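You operate a simulated robot arm through the tools that you are given. There is no shell and no other tool.

Carry out the task below with a simulated robot arm. There is one attempt and no reset: what you move stays moved.

## Task
Test-run the sander empty: slat out, drawer home, dial at UP, one pass.
Fine: slat unsanded in REDO; guard shut and extractor on for the pass; extractor off once the drum stops, guard left shut.

It is judged by the outcome, as a careful person would: the job done as asked, and still so three seconds after it is handed in. It fails if anything else is knocked over, pushed out of place, dropped, spilled or broken.

## Robot
A 6-joint arm with a three-finger gripper, fixed in place. Base frame: the origin is on the floor under the middle of its stand, x ahead of it, y to its left, z up. Readings come in mm, degrees, newtons and seconds.
It reaches about 1213 mm from its shoulder. Its first joint turns from -166.0 to 166.0 degrees. Payload 4.89 kg.
The TCP is the grasp point between the finger pads, 30 mm short of the fingertips. In the tool frame z runs along the fingers and y along their closing line. The gripper opens to 164 mm; its body begins 125 mm behind the TCP.
Orientation is told as [roll, pitch, yaw] about the base's x, y, z axes, in that order, counted from this pose: with the fingers straight down and closing along the base's y, the tool's x points along the base's -x, its y along +y and its z along -z.

## Interface
- The arm moves only by the tool arm_command. Its argument "plan" is one flat list of numbers, 7 for each row, row after row: the shift along the tool's x, y, z in mm, then the turn, a rotation vector about the tool's x, y, z in degrees, then the finger opening in mm, from 0 to 164. In form: [tx, ty, tz, ax, ay, az, claw, tx, ty, tz, ax, ay, az, claw, ...]. A call has 1 to 20 rows; each row is the pose to reach, as a shift and turn from the pose commanded when the call began, along the tool's axes at that moment. Rows are played at 5 a second. More than 50 mm and 8.6 degrees between two rows, or a gripper value outside its range, and nothing of the call is played. Where a pose cannot be reached the arm comes as near as it can. A force on the tool above 90 N (or 10 N above the force at the start of the call, whichever is more), or a blocked arm, ends the call early, and 0.2 s more pass. The fingers move at their own pace (about 108 mm/s each) and stop on an object; they squeeze with about 35 N. The grip force told is the motor's: it shows also when the fingers shut on nothing. Time passes only in rows, and 0.2 s behind the last, so rows that repeat a pose let the fingers close. The reply holds the time, the measured pose of the TCP, the force on the tool along the base axes, the opening and the grip force, in the units named above and with some noise, with the torque about the TCP (base axes, N m) and any sound that the robot's microphone picked up.
- Cameras (640 x 400 px; columns grow to the right, rows downward): "scene" is fixed at [55.8, 509.9, 1497.6]; the picture's right is [-0.60, -0.80, 0.00], its down [-0.18, 0.13, -0.97] and it looks along [0.78, -0.58, -0.22] (base axes); focal length 238 px, centre (320, 200). "wrist" rides on the gripper at [76, -2, -152] in the tool frame; the picture's right is [0.02, 1.00, 0.00], its down [-0.88, 0.02, -0.47] and it looks along [-0.47, 0.01, 0.88] (tool axes); focal length 247 px, centre (320, 200). There is no depth. A picture from a camera that has moved, and an enlarged one, comes with that camera's place and axes in the base frame and with its lens. The place of the scene camera against the robot may be out by one fixed shift of up to 25 mm in any direction.
- snapshot(camera): a new picture of that camera. The clock stands still meanwhile.
- raise_lower(by): moves the trunk up (or, below 0, down) by that many mm; the arm rides with it, the base frame stays. It gives what a move gives, with no picture.
- inspect(camera, box): a new picture of the part [left, top, right, bottom] of that camera's present view, enlarged. The clock stands still meanwhile.
- sign_off(): hands the job in; it is judged then, once.

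Nothing tells you positions but the pictures and the camera data. Unless the task says otherwise, let go and move clear before handing in.

The tools are called after "Emit:" as a command line: name --argument value ..., lists and objects as JSON in quotes. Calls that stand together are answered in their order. arm_command: Moves the arm, as the interface text tells. Its arguments: {"type":"object","properties":{"plan":{"type":"array","items":{"type":"number"}}},"required":["plan"]} The other tools are called the same way: raise_lower (by) moves the trunk up or down; snapshot (camera) takes a picture; inspect (camera, box) takes an enlarged picture of a part of a camera's view; sign_off () hands the job in.

At the start:

```text
time_s: 0.0
ee_pos: [421.9, 289.3, 1538.1]
ee_rot: [0.0, -0.1, 0.0]
wrist_force: [0.2, -0.1, 0.8]
wrist_torque: [-0.01, -0.01, 0.01]
gripper_width: 163.7
gripper_force: 0.0
trunk travel left (down, up): [-275.0, 115.0]
```

scene: 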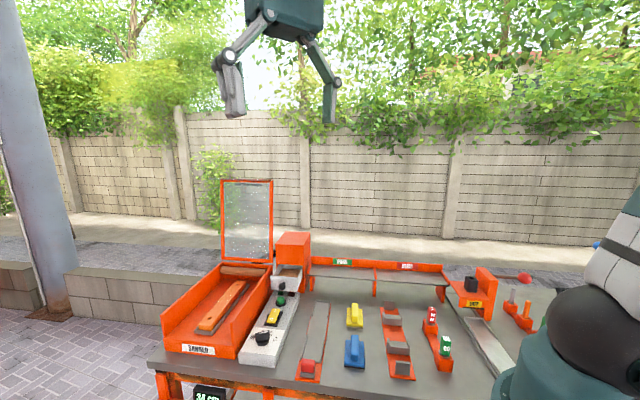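
wrist: 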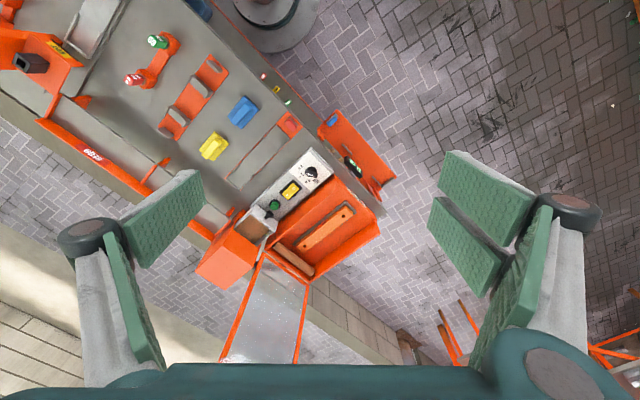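

I see a bench with an orange sander box (guard open, a slat inside), a control panel beside it, and other items. I'll look closer at parts of both views before moving.

Emit:
inspect --camera "scene" --box '[150, 170, 330, 400]'

Emit:
inspect --camera "scene" --box '[290, 240, 550, 400]'

Emit:
inspect --camera "wrist" --box '[190, 90, 400, 290]'

Emit:
inspect --camera "wrist" --box '[0, 0, 300, 190]'

```text
1.74 times, centred on (240, 285) of scene
camera zoom: at [55.8, 509.9, 1497.6], right [-0.6, -0.8, 0.0], down [-0.18, 0.13, -0.97], along [0.78, -0.58, -0.22], focal length 415 px, centre (459, 52)
```

zoom: 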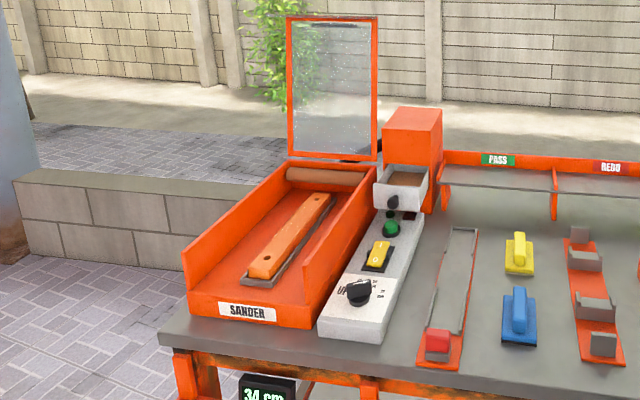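

```text
2.46 times, centred on (420, 320) of scene
camera zoom: at [55.8, 509.9, 1497.6], right [-0.6, -0.8, 0.0], down [-0.18, 0.13, -0.97], along [0.78, -0.58, -0.22], focal length 587 px, centre (74, -95)
```

zoom: 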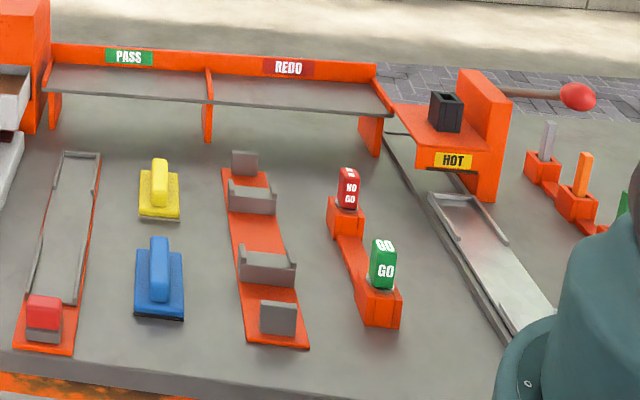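

```text
2.00 times, centred on (295, 190) of wrist
camera zoom: at [346.1, 286.0, 1689.1], right [-0.02, 1.0, 0.0], down [0.88, 0.02, 0.47], along [0.47, 0.01, -0.88], focal length 494 px, centre (370, 220)
```

zoom: 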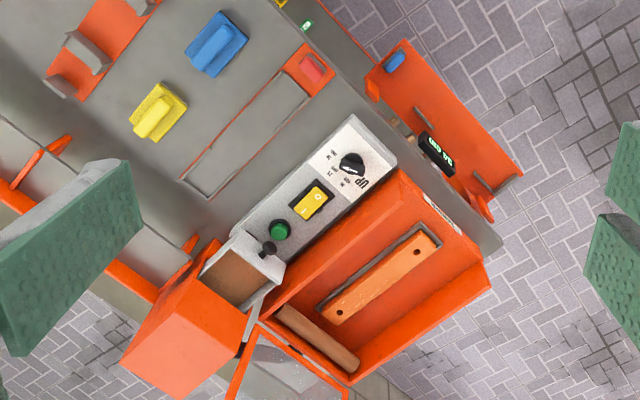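

```text
2.11 times, centred on (150, 95) of wrist
camera zoom: at [346.1, 286.0, 1689.1], right [-0.02, 1.0, 0.0], down [0.88, 0.02, 0.47], along [0.47, 0.01, -0.88], focal length 520 px, centre (678, 421)
```

zoom: 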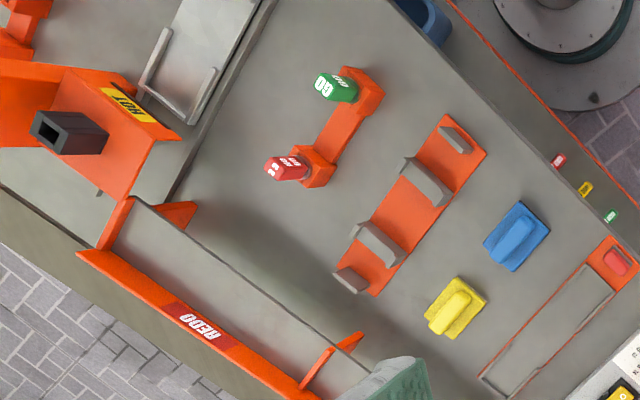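

The sander sits at the left end of the bench, with the panel (dial, yellow rocker, green button) next to it and the dust drawer standing open behind. I'll lower the wrist camera for a closer look from well above everything.

Emit:
arm_command --plan '[-7, -2, 43, 0, 0, 0, 164, -14, -4, 86, 0, 0, 0, 164, -21, -6, 129, 0, 0, 0, 164, -28, -8, 172, 0, 0, 0, 164, -35, -10, 215, 0, 0, 0, 164, -42, -12, 258, 0, 0, 0, 164, -50, -15, 300, 0, 0, 0, 164]'

Emit:
snapshot --camera "wrist"

Emit:
snapshot --camera "scene"

```text
time_s: 1.6
ee_pos: [472.7, 271.2, 1238.5]
ee_rot: [-0.1, 0.0, 0.0]
wrist_force: [-0.7, -0.2, -0.2]
wrist_torque: [0.03, -0.08, 0.03]
gripper_width: 164.0
gripper_force: 0.0
trunk travel left (down, up): [-275.0, 115.0]
```

```text
taken
camera wrist: at [395.4, 268.8, 1390.0], right [-0.02, 1.0, 0.0], down [0.88, 0.02, 0.47], along [0.47, 0.01, -0.88], focal length 247 px, centre (320, 200)
```

wrist: 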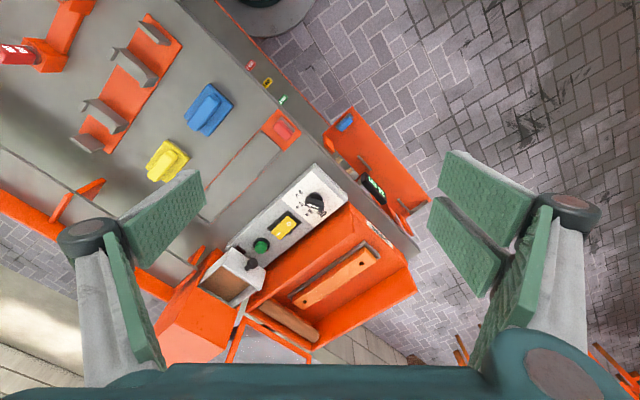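

```text
taken
```

scene: 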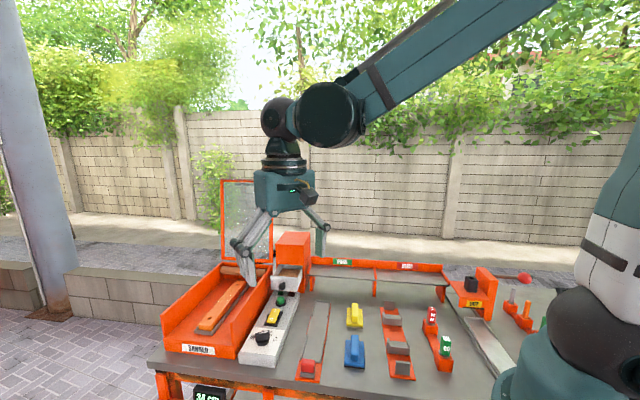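

Emit:
inspect --camera "wrist" --box '[210, 150, 350, 290]'

Emit:
inspect --camera "wrist" --box '[230, 190, 420, 370]'

Emit:
inspect --camera "wrist" --box '[310, 90, 430, 250]'

Emit:
inspect --camera "wrist" --box '[0, 0, 300, 200]'

```text
2.86 times, centred on (280, 220) of wrist
camera zoom: at [395.4, 268.8, 1390.0], right [-0.02, 1.0, 0.0], down [0.88, 0.02, 0.47], along [0.47, 0.01, -0.88], focal length 706 px, centre (434, 143)
```

zoom: 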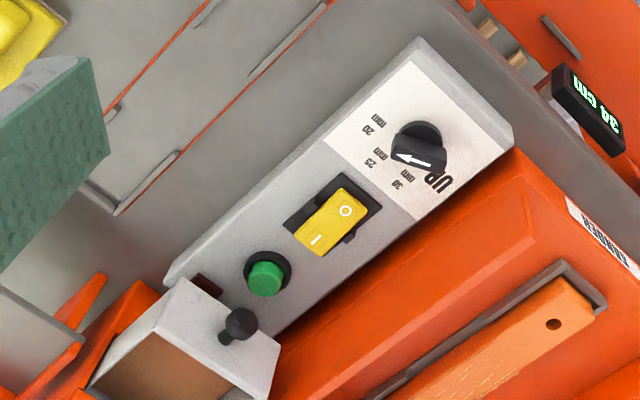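

```text
2.22 times, centred on (325, 280) of wrist
camera zoom: at [395.4, 268.8, 1390.0], right [-0.02, 1.0, 0.0], down [0.88, 0.02, 0.47], along [0.47, 0.01, -0.88], focal length 549 px, centre (309, 22)
```

zoom: 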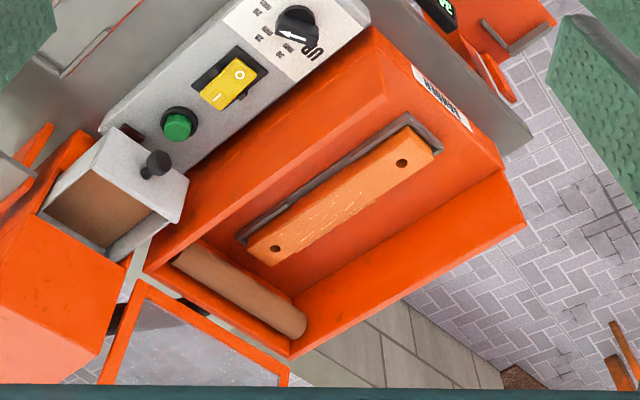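

```text
2.50 times, centred on (370, 170) of wrist
camera zoom: at [395.4, 268.8, 1390.0], right [-0.02, 1.0, 0.0], down [0.88, 0.02, 0.47], along [0.47, 0.01, -0.88], focal length 617 px, centre (195, 275)
```

zoom: 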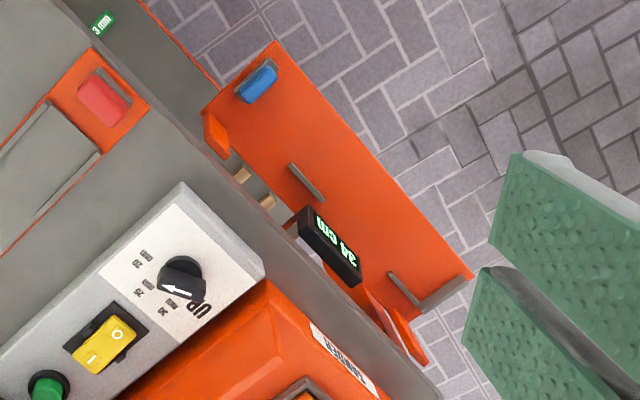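

```text
2.00 times, centred on (150, 100) of wrist
camera zoom: at [395.4, 268.8, 1390.0], right [-0.02, 1.0, 0.0], down [0.88, 0.02, 0.47], along [0.47, 0.01, -0.88], focal length 494 px, centre (660, 400)
```

zoom: 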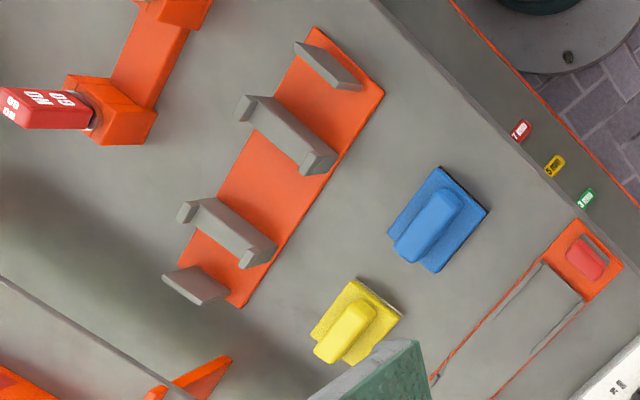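

The dial pointer is at the 20/25/30 mm marks rather than UP, the drawer is out, and the slat lies in a grey carrier. I'll take a sideways-shifted view to triangulate positions accurately.

Emit:
arm_command --plan '[0, 40, 0, 0, 0, 0, 164, 0, 80, 0, 0, 0, 0, 164, 0, 120, 0, 0, 0, 0, 164, 0, 160, 0, 0, 0, 0, 164, 0, 160, 0, 0, 0, 0, 164]'

Emit:
snapshot --camera "wrist"

Emit:
inspect --camera "wrist" --box '[100, 140, 320, 300]'

Emit:
snapshot --camera "scene"

```text
time_s: 2.8
ee_pos: [473.2, 434.7, 1237.9]
ee_rot: [0.1, 0.0, 0.0]
wrist_force: [0.5, 0.6, -0.2]
wrist_torque: [-0.11, 0.05, -0.07]
gripper_width: 163.9
gripper_force: 0.0
trunk travel left (down, up): [-275.0, 115.0]
```

```text
taken
camera wrist: at [396.4, 432.5, 1389.6], right [-0.02, 1.0, 0.0], down [0.88, 0.02, 0.47], along [0.47, 0.01, -0.88], focal length 247 px, centre (320, 200)
```

wrist: 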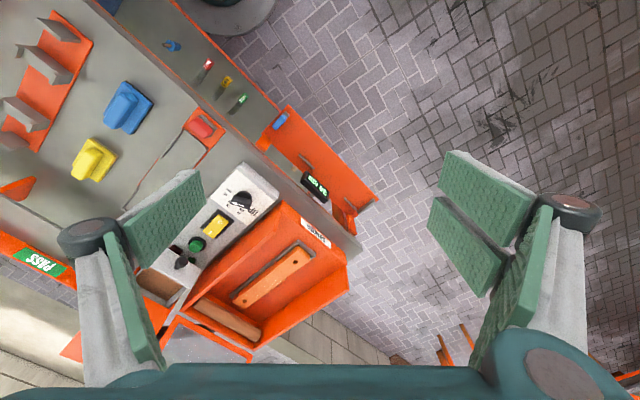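

```text
2.50 times, centred on (210, 220) of wrist
camera zoom: at [396.4, 432.5, 1389.6], right [-0.02, 1.0, 0.0], down [0.88, 0.02, 0.47], along [0.47, 0.01, -0.88], focal length 617 px, centre (595, 150)
```

zoom: 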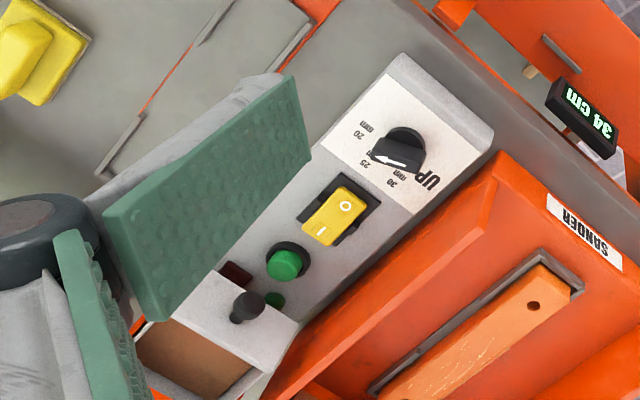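

```text
taken
```

scene: 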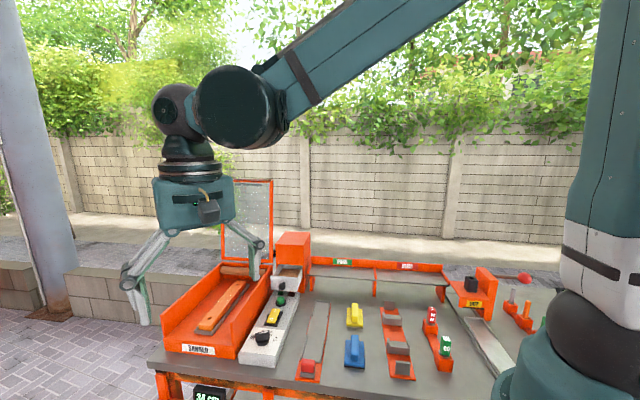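

Triangulating gives the dial near (664, 260, 905), rocker (735, 189, 896), green button (801, 126, 890), and the slat centre near (886, 309, 926). The bench is turned about -45°. I'll move above the slat, yawing the hand -45° to line up with it.

Emit:
arm_command --plan '[-38, -11, 4, 0, 0, 4.5, 164, -76, -22, 8, 0, 0, 9, 164, -114, -33, 12, 0, 0, 13.5, 164, -152, -44, 16, 0, 0, 18, 164, -190, -55, 20, 0, 0, 22.5, 164, -228, -66, 24, 0, 0, 27, 164, -266, -77, 28, 0, 0, 31.5, 164, -304, -88, 32, 0, 0, 36, 164, -342, -99, 36, 0, 0, 40.5, 164, -380, -110, 40, 0, 0, 45, 164, -380, -110, 40, 0, 0, 45, 164]'

Emit:
snapshot --camera "wrist"

Emit:
snapshot --camera "scene"

```text
time_s: 5.2
ee_pos: [857.1, 323.8, 1195.7]
ee_rot: [0.1, 0.0, -45.1]
wrist_force: [1.1, 0.2, -0.5]
wrist_torque: [-0.01, 0.19, 0.02]
gripper_width: 164.0
gripper_force: 0.1
trunk travel left (down, up): [-275.0, 115.0]
```

```text
taken
camera wrist: at [800.5, 375.2, 1347.9], right [0.69, 0.72, 0.0], down [0.64, -0.61, 0.47], along [0.34, -0.33, -0.88], focal length 247 px, centre (320, 200)
```

wrist: 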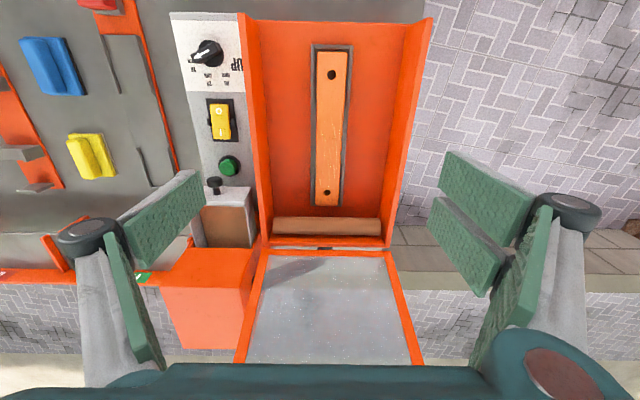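

```text
taken
```

scene: 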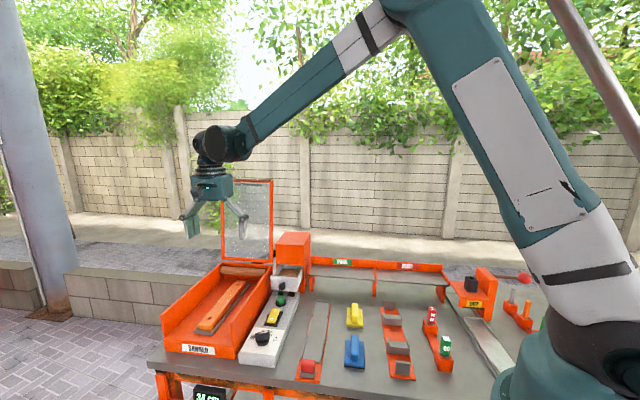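

Emit:
inspect --camera "wrist" --box '[230, 10, 440, 260]'

Emit:
inspect --camera "wrist" --box '[160, 10, 260, 110]'

Emit:
inspect --camera "wrist" --box '[170, 120, 290, 260]'

Emit:
inspect --camera "wrist" --box '[200, 220, 440, 380]'

```text
1.60 times, centred on (335, 135) of wrist
camera zoom: at [800.5, 375.2, 1347.9], right [0.69, 0.72, 0.0], down [0.64, -0.61, 0.47], along [0.34, -0.33, -0.88], focal length 395 px, centre (296, 304)
```

zoom: 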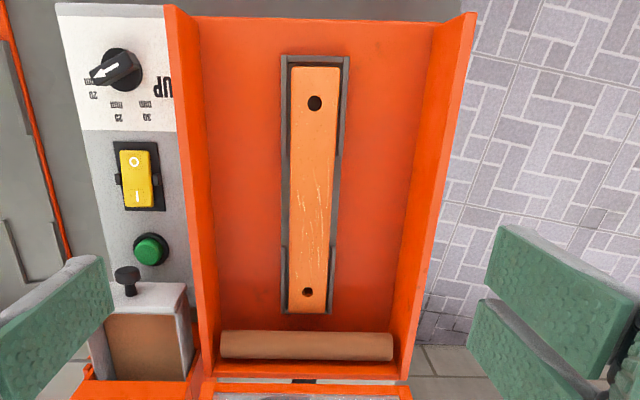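

```text
4.00 times, centred on (210, 60) of wrist
camera zoom: at [800.5, 375.2, 1347.9], right [0.69, 0.72, 0.0], down [0.64, -0.61, 0.47], along [0.34, -0.33, -0.88], focal length 988 px, centre (760, 760)
```

zoom: 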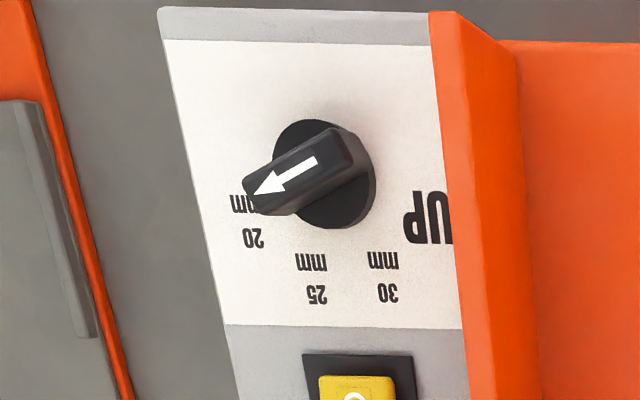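

```text
2.86 times, centred on (230, 190) of wrist
camera zoom: at [800.5, 375.2, 1347.9], right [0.69, 0.72, 0.0], down [0.64, -0.61, 0.47], along [0.34, -0.33, -0.88], focal length 706 px, centre (577, 229)
```

zoom: 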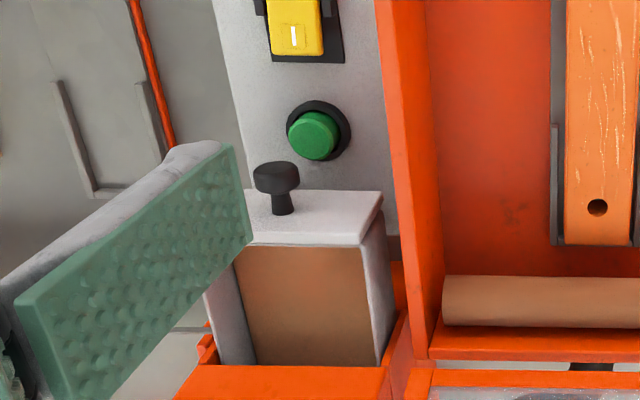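

```text
2.50 times, centred on (320, 300) of wrist
camera zoom: at [800.5, 375.2, 1347.9], right [0.69, 0.72, 0.0], down [0.64, -0.61, 0.47], along [0.34, -0.33, -0.88], focal length 617 px, centre (320, -50)
```

zoom: 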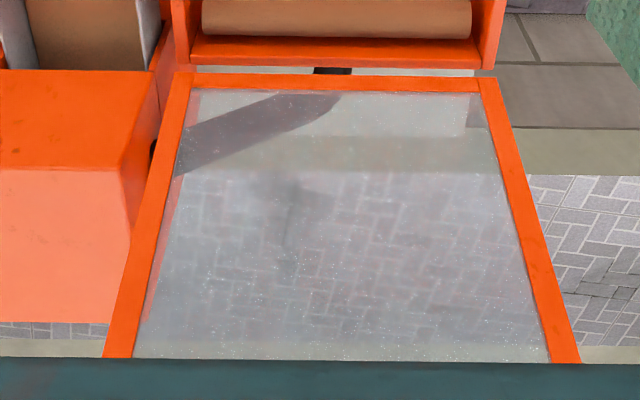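

The dial points at 20 mm, and UP is at the opposite end of its scale. The slat top is near z 925 and is about 45 × 250 mm. I'll zoom on the slat and surroundings from the scene camera before going in.

Emit:
inspect --camera "scene" --box '[155, 255, 275, 360]'

Emit:
inspect --camera "scene" --box '[230, 225, 330, 370]'

Emit:
inspect --camera "scene" --box '[300, 240, 470, 320]'

Emit:
inspect --camera "wrist" --box '[290, 30, 370, 220]'

```text
3.81 times, centred on (215, 308) of scene
camera zoom: at [55.8, 509.9, 1497.6], right [-0.6, -0.8, 0.0], down [-0.18, 0.13, -0.97], along [0.78, -0.58, -0.22], focal length 909 px, centre (720, -210)
```

zoom: 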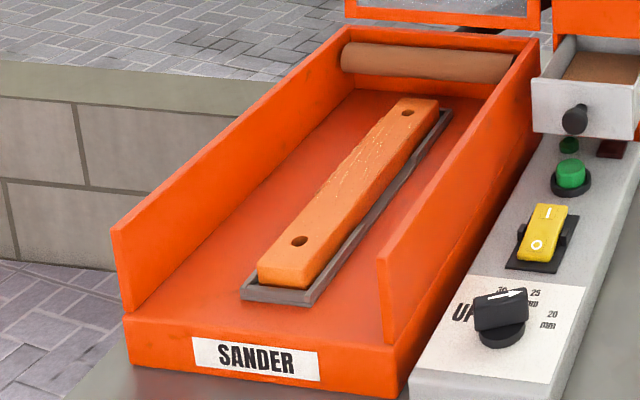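

```text
2.76 times, centred on (280, 298) of scene
camera zoom: at [55.8, 509.9, 1497.6], right [-0.6, -0.8, 0.0], down [-0.18, 0.13, -0.97], along [0.78, -0.58, -0.22], focal length 658 px, centre (430, -69)
```

zoom: 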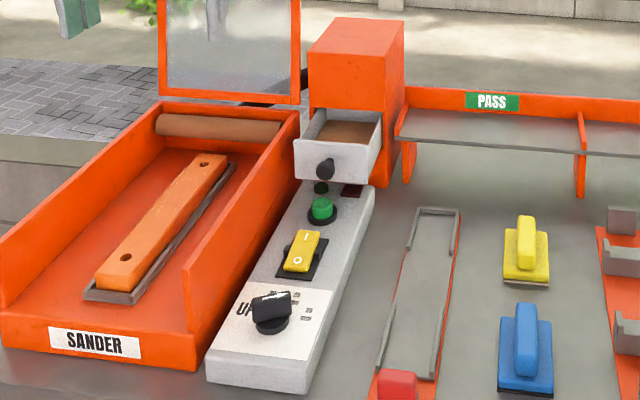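

```text
3.76 times, centred on (385, 280) of scene
camera zoom: at [55.8, 509.9, 1497.6], right [-0.6, -0.8, 0.0], down [-0.18, 0.13, -0.97], along [0.78, -0.58, -0.22], focal length 898 px, centre (75, -101)
```

zoom: 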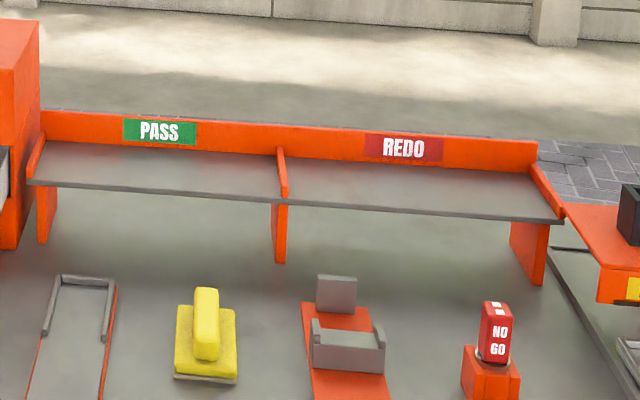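

```text
2.11 times, centred on (330, 125) of wrist
camera zoom: at [800.5, 375.2, 1347.9], right [0.69, 0.72, 0.0], down [0.64, -0.61, 0.47], along [0.34, -0.33, -0.88], focal length 520 px, centre (299, 358)
```

zoom: 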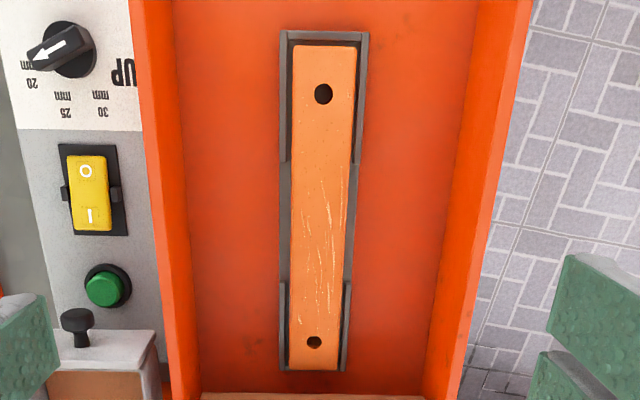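

The slat sits in a carrier with cut-outs at mid-length for finger access. Before I pick it up, I'll survey the REDO shelf (around (545, -330)) to plan the placement.

Emit:
arm_command --plan '[-9, -46, 0, 0, 0, 0, 164, -18, -92, 0, 0, 0, 0, 164, -26, -137, 0, 0, 0, 0, 164, -35, -183, 0, 0, 0, 0, 164, -44, -229, 0, 0, 0, 0, 164, -52, -274, 0, 0, 0, 0, 164, -61, -320, 0, 0, 0, 0, 164, -70, -366, 0, 0, 0, 0, 164, -78, -411, 0, 0, 0, 0, 164, -87, -457, 0, 0, 0, 0, 164, -96, -503, 0, 0, 0, 0, 164, -105, -548, 0, 0, 0, 0, 164, -113, -594, 0, 0, 0, 0, 164, -122, -640, 0, 0, 0, 0, 164, -131, -685, 0, 0, 0, 0, 164, -131, -685, 0, 0, 0, 0, 164]'

Emit:
snapshot --camera "wrist"

Emit:
snapshot --camera "scene"

```text
time_s: 8.6
ee_pos: [461.1, -253.9, 1198.8]
ee_rot: [0.1, 0.0, -44.9]
wrist_force: [-0.9, -0.5, -0.4]
wrist_torque: [0.02, -0.08, 0.03]
gripper_width: 164.2
gripper_force: 0.1
trunk travel left (down, up): [-275.0, 115.0]
```

```text
taken
camera wrist: at [405.9, -201.3, 1350.4], right [0.69, 0.72, 0.0], down [0.64, -0.61, 0.47], along [0.34, -0.33, -0.88], focal length 247 px, centre (320, 200)
```

wrist: 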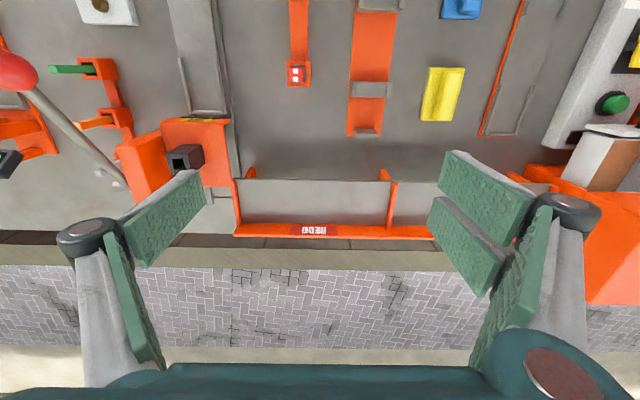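

```text
taken
```

scene: 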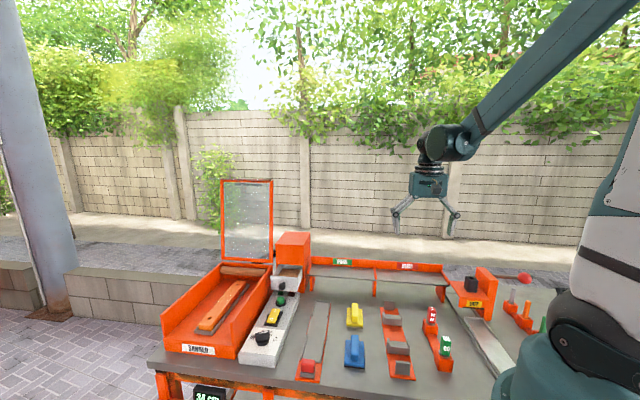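

Emit:
inspect --camera "wrist" --box '[200, 140, 440, 260]'

Emit:
arm_command --plan '[-10, 30, 20, 0, 0, 0, 164, -20, 60, 40, 0, 0, 0, 164, -30, 90, 60, 0, 0, 0, 164, -30, 90, 60, 0, 0, 0, 164]'

Emit:
snapshot --camera "wrist"

Emit:
inspect --camera "wrist" --box '[120, 120, 440, 290]'

```text
2.67 times, centred on (320, 200) of wrist
camera zoom: at [405.9, -201.3, 1350.4], right [0.69, 0.72, 0.0], down [0.64, -0.61, 0.47], along [0.34, -0.33, -0.88], focal length 659 px, centre (320, 200)
```

zoom: 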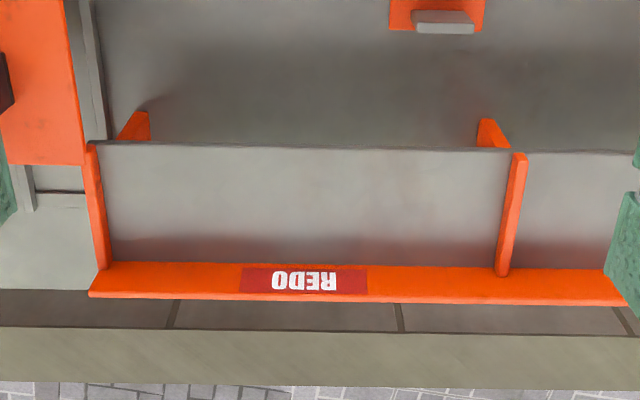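

```text
time_s: 9.6
ee_pos: [546.3, -211.2, 1137.5]
ee_rot: [-0.1, 0.0, -45.1]
wrist_force: [0.0, 0.1, 1.2]
wrist_torque: [0.0, 0.19, 0.01]
gripper_width: 163.7
gripper_force: 0.0
trunk travel left (down, up): [-275.0, 115.0]
```

```text
taken
camera wrist: at [491.2, -159.5, 1288.6], right [0.69, 0.72, 0.0], down [0.64, -0.61, 0.47], along [0.34, -0.33, -0.88], focal length 247 px, centre (320, 200)
```

wrist: 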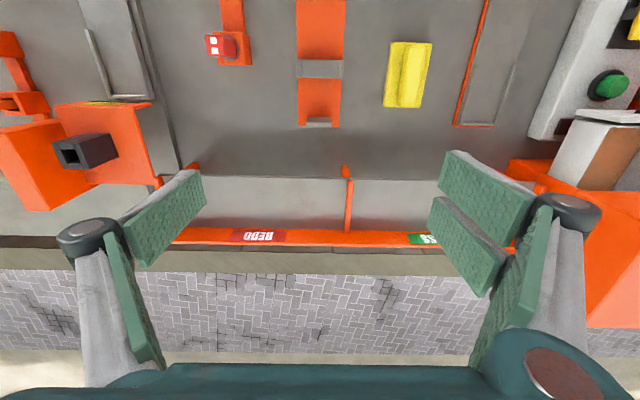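

```text
2.00 times, centred on (280, 205) of wrist
camera zoom: at [491.2, -159.5, 1288.6], right [0.69, 0.72, 0.0], down [0.64, -0.61, 0.47], along [0.34, -0.33, -0.88], focal length 494 px, centre (400, 190)
```

zoom: 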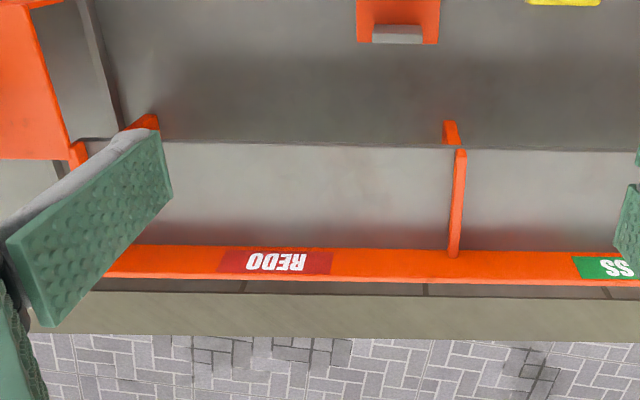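

The REDO bay measures about 275 mm wide and 90 mm deep, with its surface near z 940, so the 250 mm slat should lie along it. I'll check the finger shape at a narrower opening before planning clearances.

Emit:
arm_command --plan '[0, 0, 0, 0, 0, 0, 60, 0, 0, 0, 0, 0, 0, 60, 0, 0, 0, 0, 0, 0, 60, 0, 0, 0, 0, 0, 0, 60]'

Emit:
inspect --camera "scene" --box '[340, 100, 520, 290]'

Emit:
snapshot --camera "wrist"

```text
time_s: 10.6
ee_pos: [545.9, -211.3, 1137.8]
ee_rot: [0.1, -0.1, -44.9]
wrist_force: [-0.5, 0.9, -0.4]
wrist_torque: [0.01, -0.02, -0.01]
gripper_width: 60.2
gripper_force: 0.1
trunk travel left (down, up): [-275.0, 115.0]
```

```text
2.11 times, centred on (430, 195) of scene
camera zoom: at [55.8, 509.9, 1497.6], right [-0.6, -0.8, 0.0], down [-0.18, 0.13, -0.97], along [0.78, -0.58, -0.22], focal length 502 px, centre (88, 210)
```

zoom: 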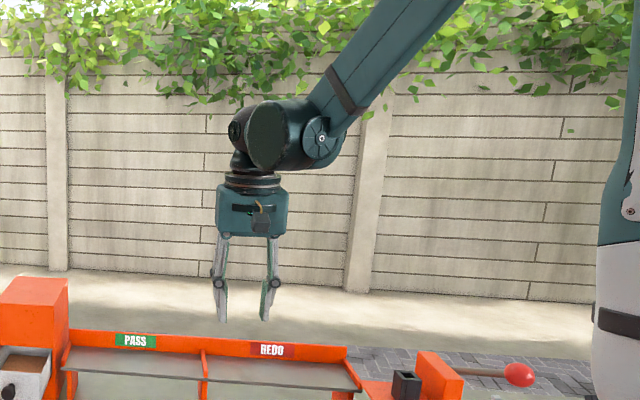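

```text
taken
camera wrist: at [490.2, -159.6, 1289.1], right [0.69, 0.72, 0.0], down [0.64, -0.61, 0.47], along [0.34, -0.33, -0.88], focal length 247 px, centre (320, 200)
```

wrist: 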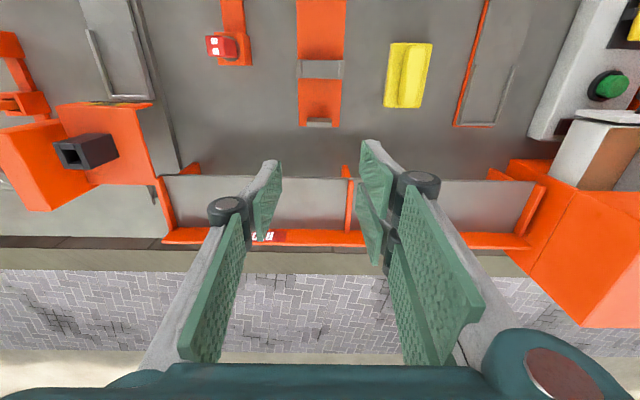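

Fingers fold in neatly at narrow openings. I'll go back over the slat at safe height, fingers at 100 mm, aligned to the bench yaw (about -45.35°).

Emit:
arm_command --plan '[11, 44, -4, 0, 0, 0, 100, 22, 87, -7, 0, 0, 0, 100, 33, 131, -11, 0, 0, 0, 100, 43, 174, -14, 0, 0, 0, 100, 54, 218, -18, 0, 0, 0, 100, 65, 261, -21, 0, 0, 0, 100, 76, 305, -25, 0, 0, 0, 100, 87, 349, -28, 0, 0, 0, 100, 98, 392, -32, 0, 0, 0, 100, 109, 436, -36, 0, 0, 0, 100, 119, 479, -39, 0, 0, 0, 100, 130, 523, -43, 0, 0, 0, 100, 141, 566, -46, 0, 0, 0, 100, 152, 610, -50, 0, 0, 0.35, 100, 152, 610, -30, 0, 0, 0.35, 100, 152, 610, 0, 0, 0, 0.35, 100, 152, 610, 30, 0, 0, 0.35, 100, 152, 610, 30, 0, 0, 0.35, 100]'

Emit:
snapshot --camera "wrist"

Emit:
inspect --camera "wrist" --box '[240, 20, 420, 240]'

Emit:
snapshot --camera "scene"

```text
time_s: 14.4
ee_pos: [870.9, 328.9, 1106.8]
ee_rot: [-0.1, -0.1, -45.5]
wrist_force: [0.5, -0.6, -1.1]
wrist_torque: [-0.02, 0.07, 0.0]
gripper_width: 99.9
gripper_force: 0.1
trunk travel left (down, up): [-275.0, 115.0]
```

```text
taken
camera wrist: at [815.9, 381.6, 1258.5], right [0.7, 0.72, 0.0], down [0.63, -0.61, 0.47], along [0.34, -0.33, -0.88], focal length 247 px, centre (320, 200)
```

wrist: 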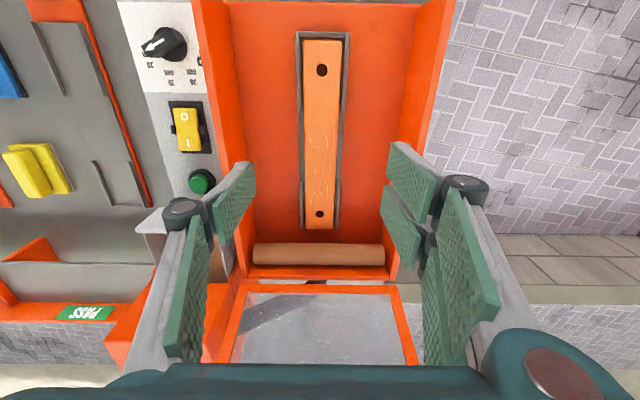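

```text
1.82 times, centred on (330, 130) of wrist
camera zoom: at [815.9, 381.6, 1258.5], right [0.7, 0.72, 0.0], down [0.63, -0.61, 0.47], along [0.34, -0.33, -0.88], focal length 449 px, centre (302, 327)
```

zoom: 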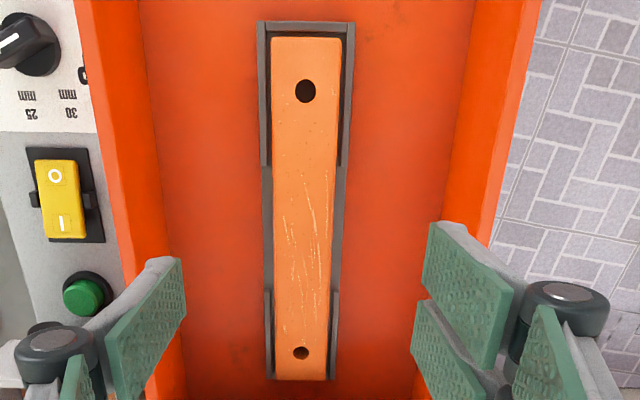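

```text
taken
```

scene: 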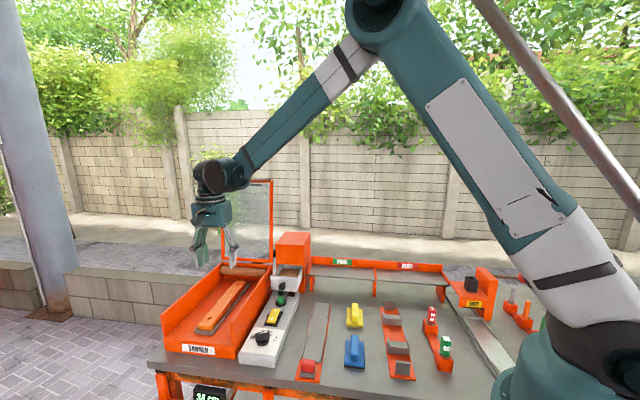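

The slat centre is at (889, 311), the hand is lined up with it, and the carrier cut-out brackets the finger positions. I'll descend with the fingers at 80 mm so the tips end near z 910, straddling the slat.

Emit:
arm_command --plan '[-13, 0, 20, 0, 0, 0, 80, -25.5, 0, 50, 0, 0, 0, 80, -25.5, 0, 90, 0, 0, 0, 80, -25.5, 0, 125, 0, 0, 0, 80, -25.5, 0, 145, 0, 0, 0, 80, -25.5, 0, 158, 0, 0, 0, 80, -25.5, 0, 166, 0, 0, 0, 80, -25.5, 0, 166, 0, 0, 0, 80]'

Emit:
snapshot --camera "wrist"

Emit:
inspect --camera "scene" --box '[155, 205, 305, 345]'

```text
time_s: 16.2
ee_pos: [888.8, 309.0, 939.2]
ee_rot: [0.0, 0.0, -45.4]
wrist_force: [0.7, -0.2, -0.1]
wrist_torque: [0.0, 0.05, 0.02]
gripper_width: 79.7
gripper_force: 0.0
trunk travel left (down, up): [-275.0, 115.0]
```

```text
taken
camera wrist: at [833.5, 362.1, 1091.2], right [0.7, 0.72, 0.0], down [0.63, -0.61, 0.47], along [0.34, -0.33, -0.88], focal length 247 px, centre (320, 200)
```

wrist: 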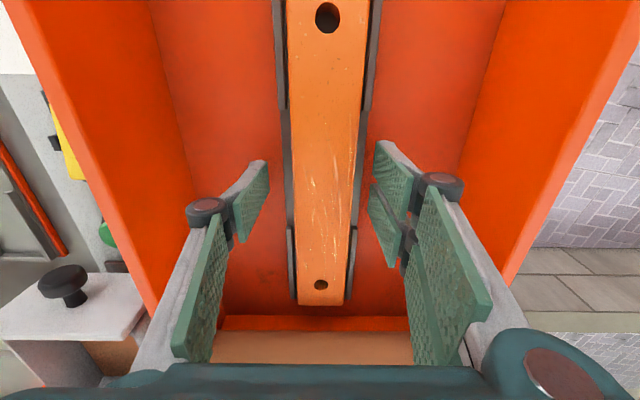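

```text
2.86 times, centred on (230, 275) of scene
camera zoom: at [55.8, 509.9, 1497.6], right [-0.6, -0.8, 0.0], down [-0.18, 0.13, -0.97], along [0.78, -0.58, -0.22], focal length 682 px, centre (577, -14)
```

zoom: 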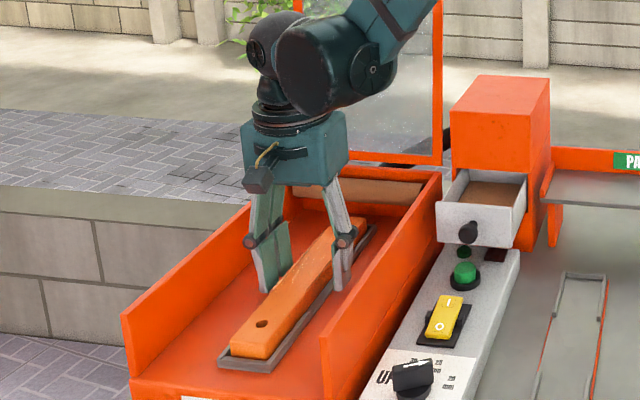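

Fingers straddle the slat within the cut-out with no contact. Closing now.

Emit:
arm_command --plan '[0, 0, 0, 0, 0, 0, 40, 0, 0, 0, 0, 0, 0, 30, 0, 0, 0, 0, 0, 0, 30, 0, 0, 0, 0, 0, 0, 30]'

Emit:
snapshot --camera "wrist"

```text
time_s: 17.2
ee_pos: [889.1, 309.0, 939.7]
ee_rot: [0.0, 0.1, -45.4]
wrist_force: [-0.4, 1.2, -0.6]
wrist_torque: [-0.02, -0.02, 0.0]
gripper_width: 44.6
gripper_force: 35.2
trunk travel left (down, up): [-275.0, 115.0]
```

```text
taken
camera wrist: at [833.5, 362.1, 1091.4], right [0.7, 0.72, 0.0], down [0.63, -0.61, 0.47], along [0.34, -0.33, -0.88], focal length 247 px, centre (320, 200)
```

wrist: 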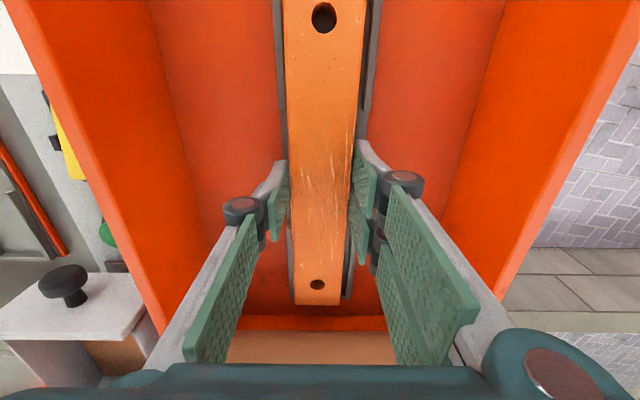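

The slat is gripped at 44.6 mm width. Lifting it straight up, slowly first.

Emit:
arm_command --plan '[0, 0, -5, 0, 0, 0, 30, 0, 0, -15, 0, 0, 0, 30, 0, 0, -30, 0, 0, 0, 30, 0, 0, -50, 0, 0, 0, 30, 0, 0, -50, 0, 0, 0, 30]'

Emit:
snapshot --camera "wrist"

Emit:
inspect --camera "scene" --box '[155, 205, 305, 345]'

```text
time_s: 18.4
ee_pos: [888.0, 309.0, 991.5]
ee_rot: [0.0, -0.1, -45.4]
wrist_force: [-0.1, 0.2, 0.0]
wrist_torque: [0.04, 0.0, -0.04]
gripper_width: 29.8
gripper_force: 0.1
trunk travel left (down, up): [-275.0, 115.0]
```

```text
taken
camera wrist: at [832.9, 362.4, 1142.5], right [0.7, 0.72, 0.0], down [0.63, -0.61, 0.47], along [0.34, -0.33, -0.88], focal length 247 px, centre (320, 200)
```

wrist: 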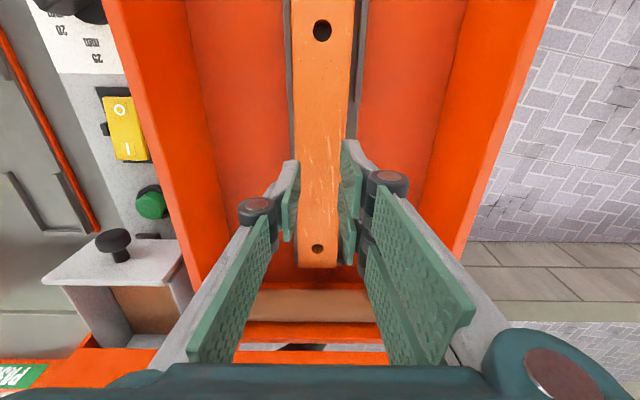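

```text
2.86 times, centred on (230, 275) of scene
camera zoom: at [55.8, 509.9, 1497.6], right [-0.6, -0.8, 0.0], down [-0.18, 0.13, -0.97], along [0.78, -0.58, -0.22], focal length 682 px, centre (577, -14)
```

zoom: 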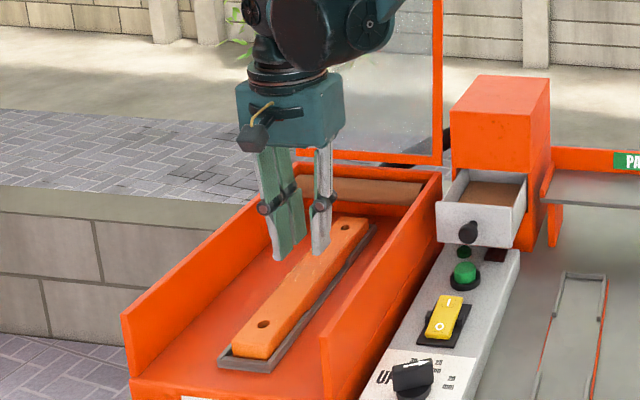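

The slat slipped out of the grip and stayed in the carrier, unmoved as far as I can see, so the finger overlap was too shallow. I'll check its thickness and position before gripping deeper.

Emit:
inspect --camera "scene" --box '[195, 275, 265, 345]'

Emit:
inspect --camera "wrist" --box '[260, 0, 380, 280]'

```text
5.71 times, centred on (230, 310) of scene
camera zoom: at [55.8, 509.9, 1497.6], right [-0.6, -0.8, 0.0], down [-0.18, 0.13, -0.97], along [0.78, -0.58, -0.22], focal length 1363 px, centre (834, -429)
```

zoom: 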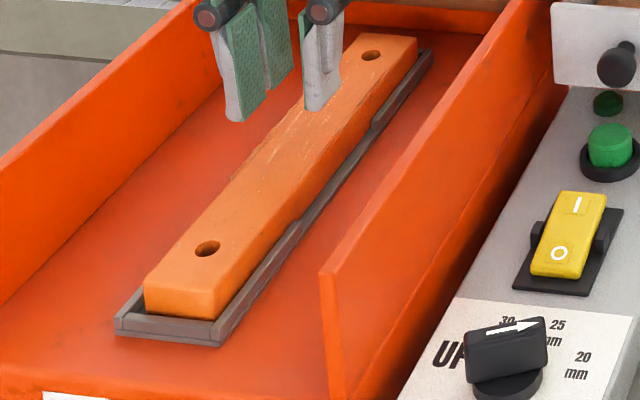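

```text
1.43 times, centred on (320, 140) of wrist
camera zoom: at [832.9, 362.4, 1142.5], right [0.7, 0.72, 0.0], down [0.63, -0.61, 0.47], along [0.34, -0.33, -0.88], focal length 353 px, centre (320, 286)
```

zoom: 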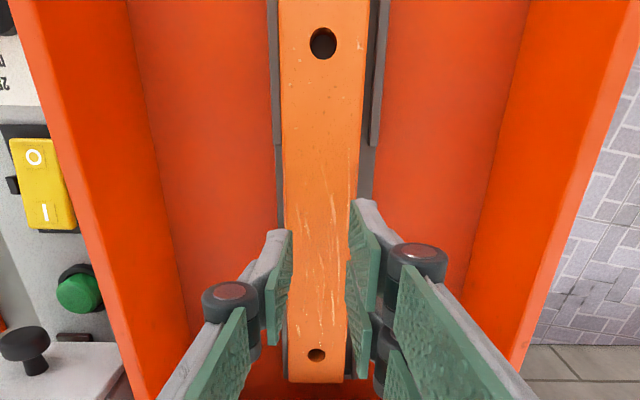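

The slat is about 25 mm thick and still seated in its carrier. I'll reopen and grip about 8 mm deeper, watching the force.

Emit:
arm_command --plan '[0, 0, 0, 0, 0, 0, 70, 0, 0, 0, 0, 0, 0, 70, 0, 0, 25, 0, 0, 0, 70, 0, 0, 45, 0, 0, 0, 70, 0, 0, 52, 0, 0, 0, 70, 0, 0, 56, 0, 0, 0, 70, 0, 0, 59, 0, 0, 0, 70, 0, 0, 59, 0, 0, 0, 70]'

Emit:
inspect --camera "scene" --box '[195, 255, 285, 335]'

Emit:
snapshot --camera "wrist"

```text
time_s: 20.2
ee_pos: [889.3, 310.8, 932.9]
ee_rot: [0.0, 0.0, -45.4]
wrist_force: [-0.7, 1.0, -0.4]
wrist_torque: [-0.02, -0.02, -0.01]
gripper_width: 69.9
gripper_force: 0.0
trunk travel left (down, up): [-275.0, 115.0]
```

```text
5.00 times, centred on (240, 295) of scene
camera zoom: at [55.8, 509.9, 1497.6], right [-0.6, -0.8, 0.0], down [-0.18, 0.13, -0.97], along [0.78, -0.58, -0.22], focal length 1193 px, centre (720, -275)
```

zoom: 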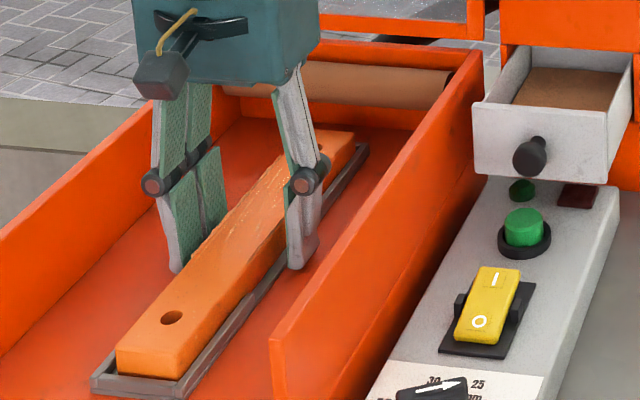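

```text
taken
camera wrist: at [833.1, 362.8, 1084.2], right [0.7, 0.72, 0.0], down [0.63, -0.61, 0.47], along [0.34, -0.33, -0.88], focal length 247 px, centre (320, 200)
```

wrist: 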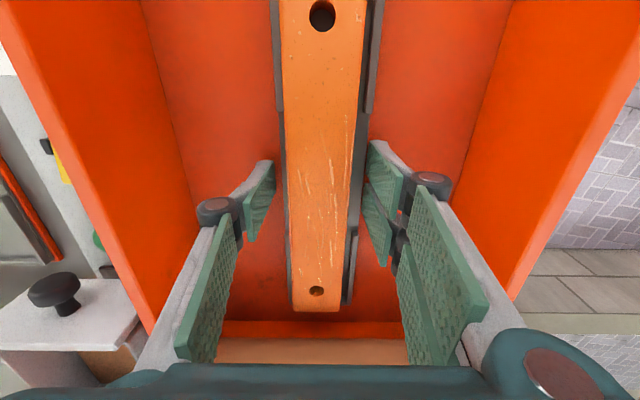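

Emit:
arm_command --plan '[0, 0, 2, 0, 0, 0, 70, 0, 0, 4, 0, 0, 0, 70, 0, 0, 4, 0, 0, 0, 70]'

```text
time_s: 21.0
ee_pos: [888.1, 309.9, 928.8]
ee_rot: [0.0, 0.0, -45.4]
wrist_force: [-0.2, -0.5, -0.3]
wrist_torque: [0.01, 0.01, 0.01]
gripper_width: 70.3
gripper_force: 0.3
trunk travel left (down, up): [-275.0, 115.0]
```

Emit:
arm_command --plan '[0, 0, 0, 0, 0, 0, 55, 0, 0, 0, 0, 0, 0, 40, 0, 0, 0, 0, 0, 0, 36, 0, 0, 0, 0, 0, 0, 36, 0, 0, 0, 0, 0, 0, 36]'

Emit:
inspect --camera "scene" --box '[195, 255, 285, 335]'

Emit:
snapshot --camera "wrist"

```text
time_s: 22.2
ee_pos: [888.5, 311.5, 930.1]
ee_rot: [0.2, 0.0, -45.4]
wrist_force: [55.3, 35.6, 39.2]
wrist_torque: [1.39, -1.37, 1.24]
gripper_width: 64.9
gripper_force: 45.2
trunk travel left (down, up): [-275.0, 115.0]
```

```text
5.00 times, centred on (240, 295) of scene
camera zoom: at [55.8, 509.9, 1497.6], right [-0.6, -0.8, 0.0], down [-0.18, 0.13, -0.97], along [0.78, -0.58, -0.22], focal length 1193 px, centre (720, -275)
```

zoom: 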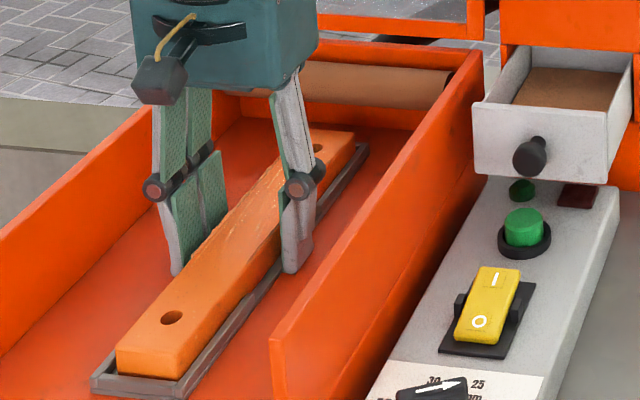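

```text
taken
camera wrist: at [834.3, 363.9, 1080.3], right [0.7, 0.72, 0.0], down [0.63, -0.61, 0.47], along [0.34, -0.33, -0.88], focal length 247 px, centre (320, 200)
```

wrist: 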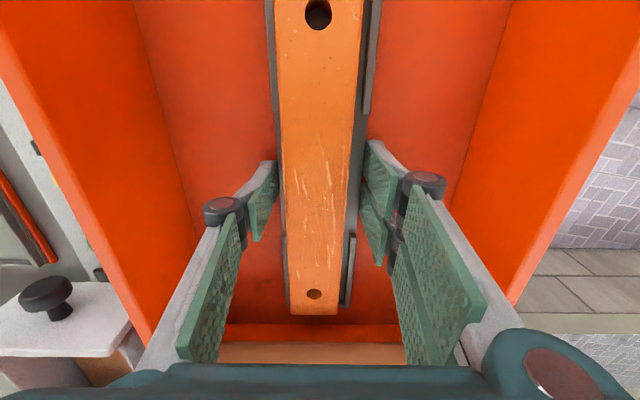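

The tips met the carrier's side at that depth, so I'll reopen immediately and rise a few mm before closing.

Emit:
arm_command --plan '[0, 0, 0, 0, 0, 0, 70, 0, 0, 0, 0, 0, 0, 70, 0, 0, -3, 0, 0, 0, 70, 0, 0, -5, 0, 0, 0, 70, 0, 0, -5, 0, 0, 0, 70]'

Emit:
snapshot --camera "wrist"

```text
time_s: 23.4
ee_pos: [887.8, 309.8, 933.6]
ee_rot: [0.0, 0.0, -45.4]
wrist_force: [0.7, -0.1, 0.3]
wrist_torque: [-0.03, 0.0, -0.02]
gripper_width: 70.0
gripper_force: 0.1
trunk travel left (down, up): [-275.0, 115.0]
```

```text
taken
camera wrist: at [832.7, 361.9, 1085.2], right [0.7, 0.72, 0.0], down [0.63, -0.61, 0.47], along [0.34, -0.33, -0.88], focal length 247 px, centre (320, 200)
```

wrist: 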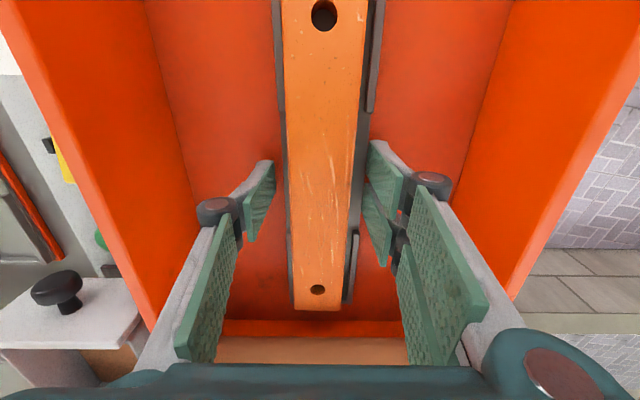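

Emit:
arm_command --plan '[0, 0, 0, 0, 0, 0, 60, 0, 0, 0, 0, 0, 0, 50, 0, 0, 0, 0, 0, 0, 40, 0, 0, 0, 0, 0, 0, 36, 0, 0, 0, 0, 0, 0, 36]'

```text
time_s: 24.6
ee_pos: [887.9, 309.7, 934.3]
ee_rot: [0.0, -0.1, -45.4]
wrist_force: [0.2, 0.4, 1.5]
wrist_torque: [-0.03, 0.01, 0.05]
gripper_width: 44.5
gripper_force: 35.0
trunk travel left (down, up): [-275.0, 115.0]
```

Gripped at 44.5 mm, about 5 mm deeper than before and clear of the carrier. I'll lift gently by a few mm and check the grip.

Emit:
arm_command --plan '[0, 0, -1, 0, 0, 0, 20, 0, 0, -2, 0, 0, 0, 20, 0, 0, -4, 0, 0, 0, 20, 0, 0, -6, 0, 0, 0, 20, 0, 0, -8, 0, 0, 0, 20]'

Emit:
inspect --camera "scene" --box '[195, 255, 285, 335]'

Emit:
snapshot --camera "wrist"

```text
time_s: 25.8
ee_pos: [889.7, 307.9, 941.7]
ee_rot: [0.0, 0.0, -45.4]
wrist_force: [0.9, 0.6, -3.3]
wrist_torque: [-0.04, 0.02, 0.01]
gripper_width: 44.8
gripper_force: 34.9
trunk travel left (down, up): [-275.0, 115.0]
```

```text
5.00 times, centred on (240, 295) of scene
camera zoom: at [55.8, 509.9, 1497.6], right [-0.6, -0.8, 0.0], down [-0.18, 0.13, -0.97], along [0.78, -0.58, -0.22], focal length 1193 px, centre (720, -275)
```

zoom: 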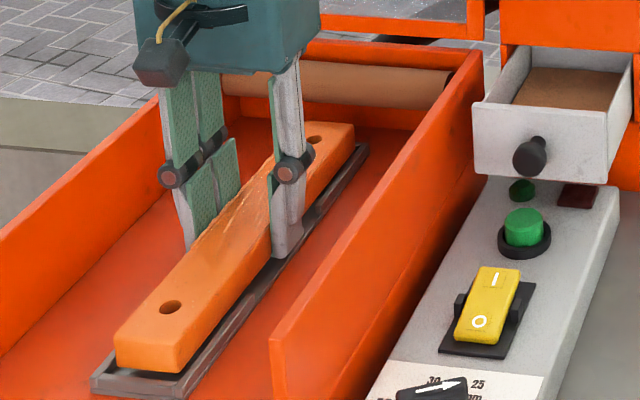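

```text
taken
camera wrist: at [833.4, 361.9, 1092.8], right [0.7, 0.72, 0.0], down [0.63, -0.61, 0.47], along [0.34, -0.33, -0.88], focal length 247 px, centre (320, 200)
```

wrist: 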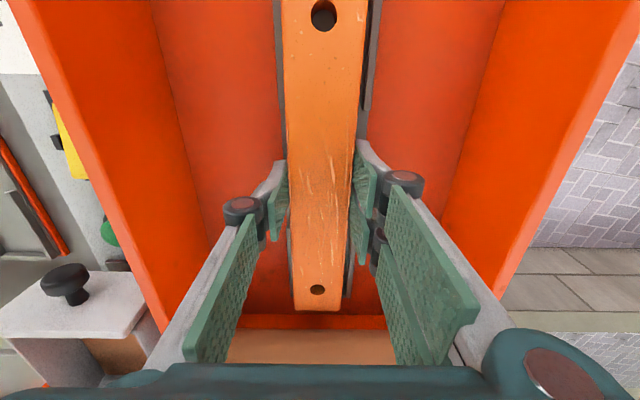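

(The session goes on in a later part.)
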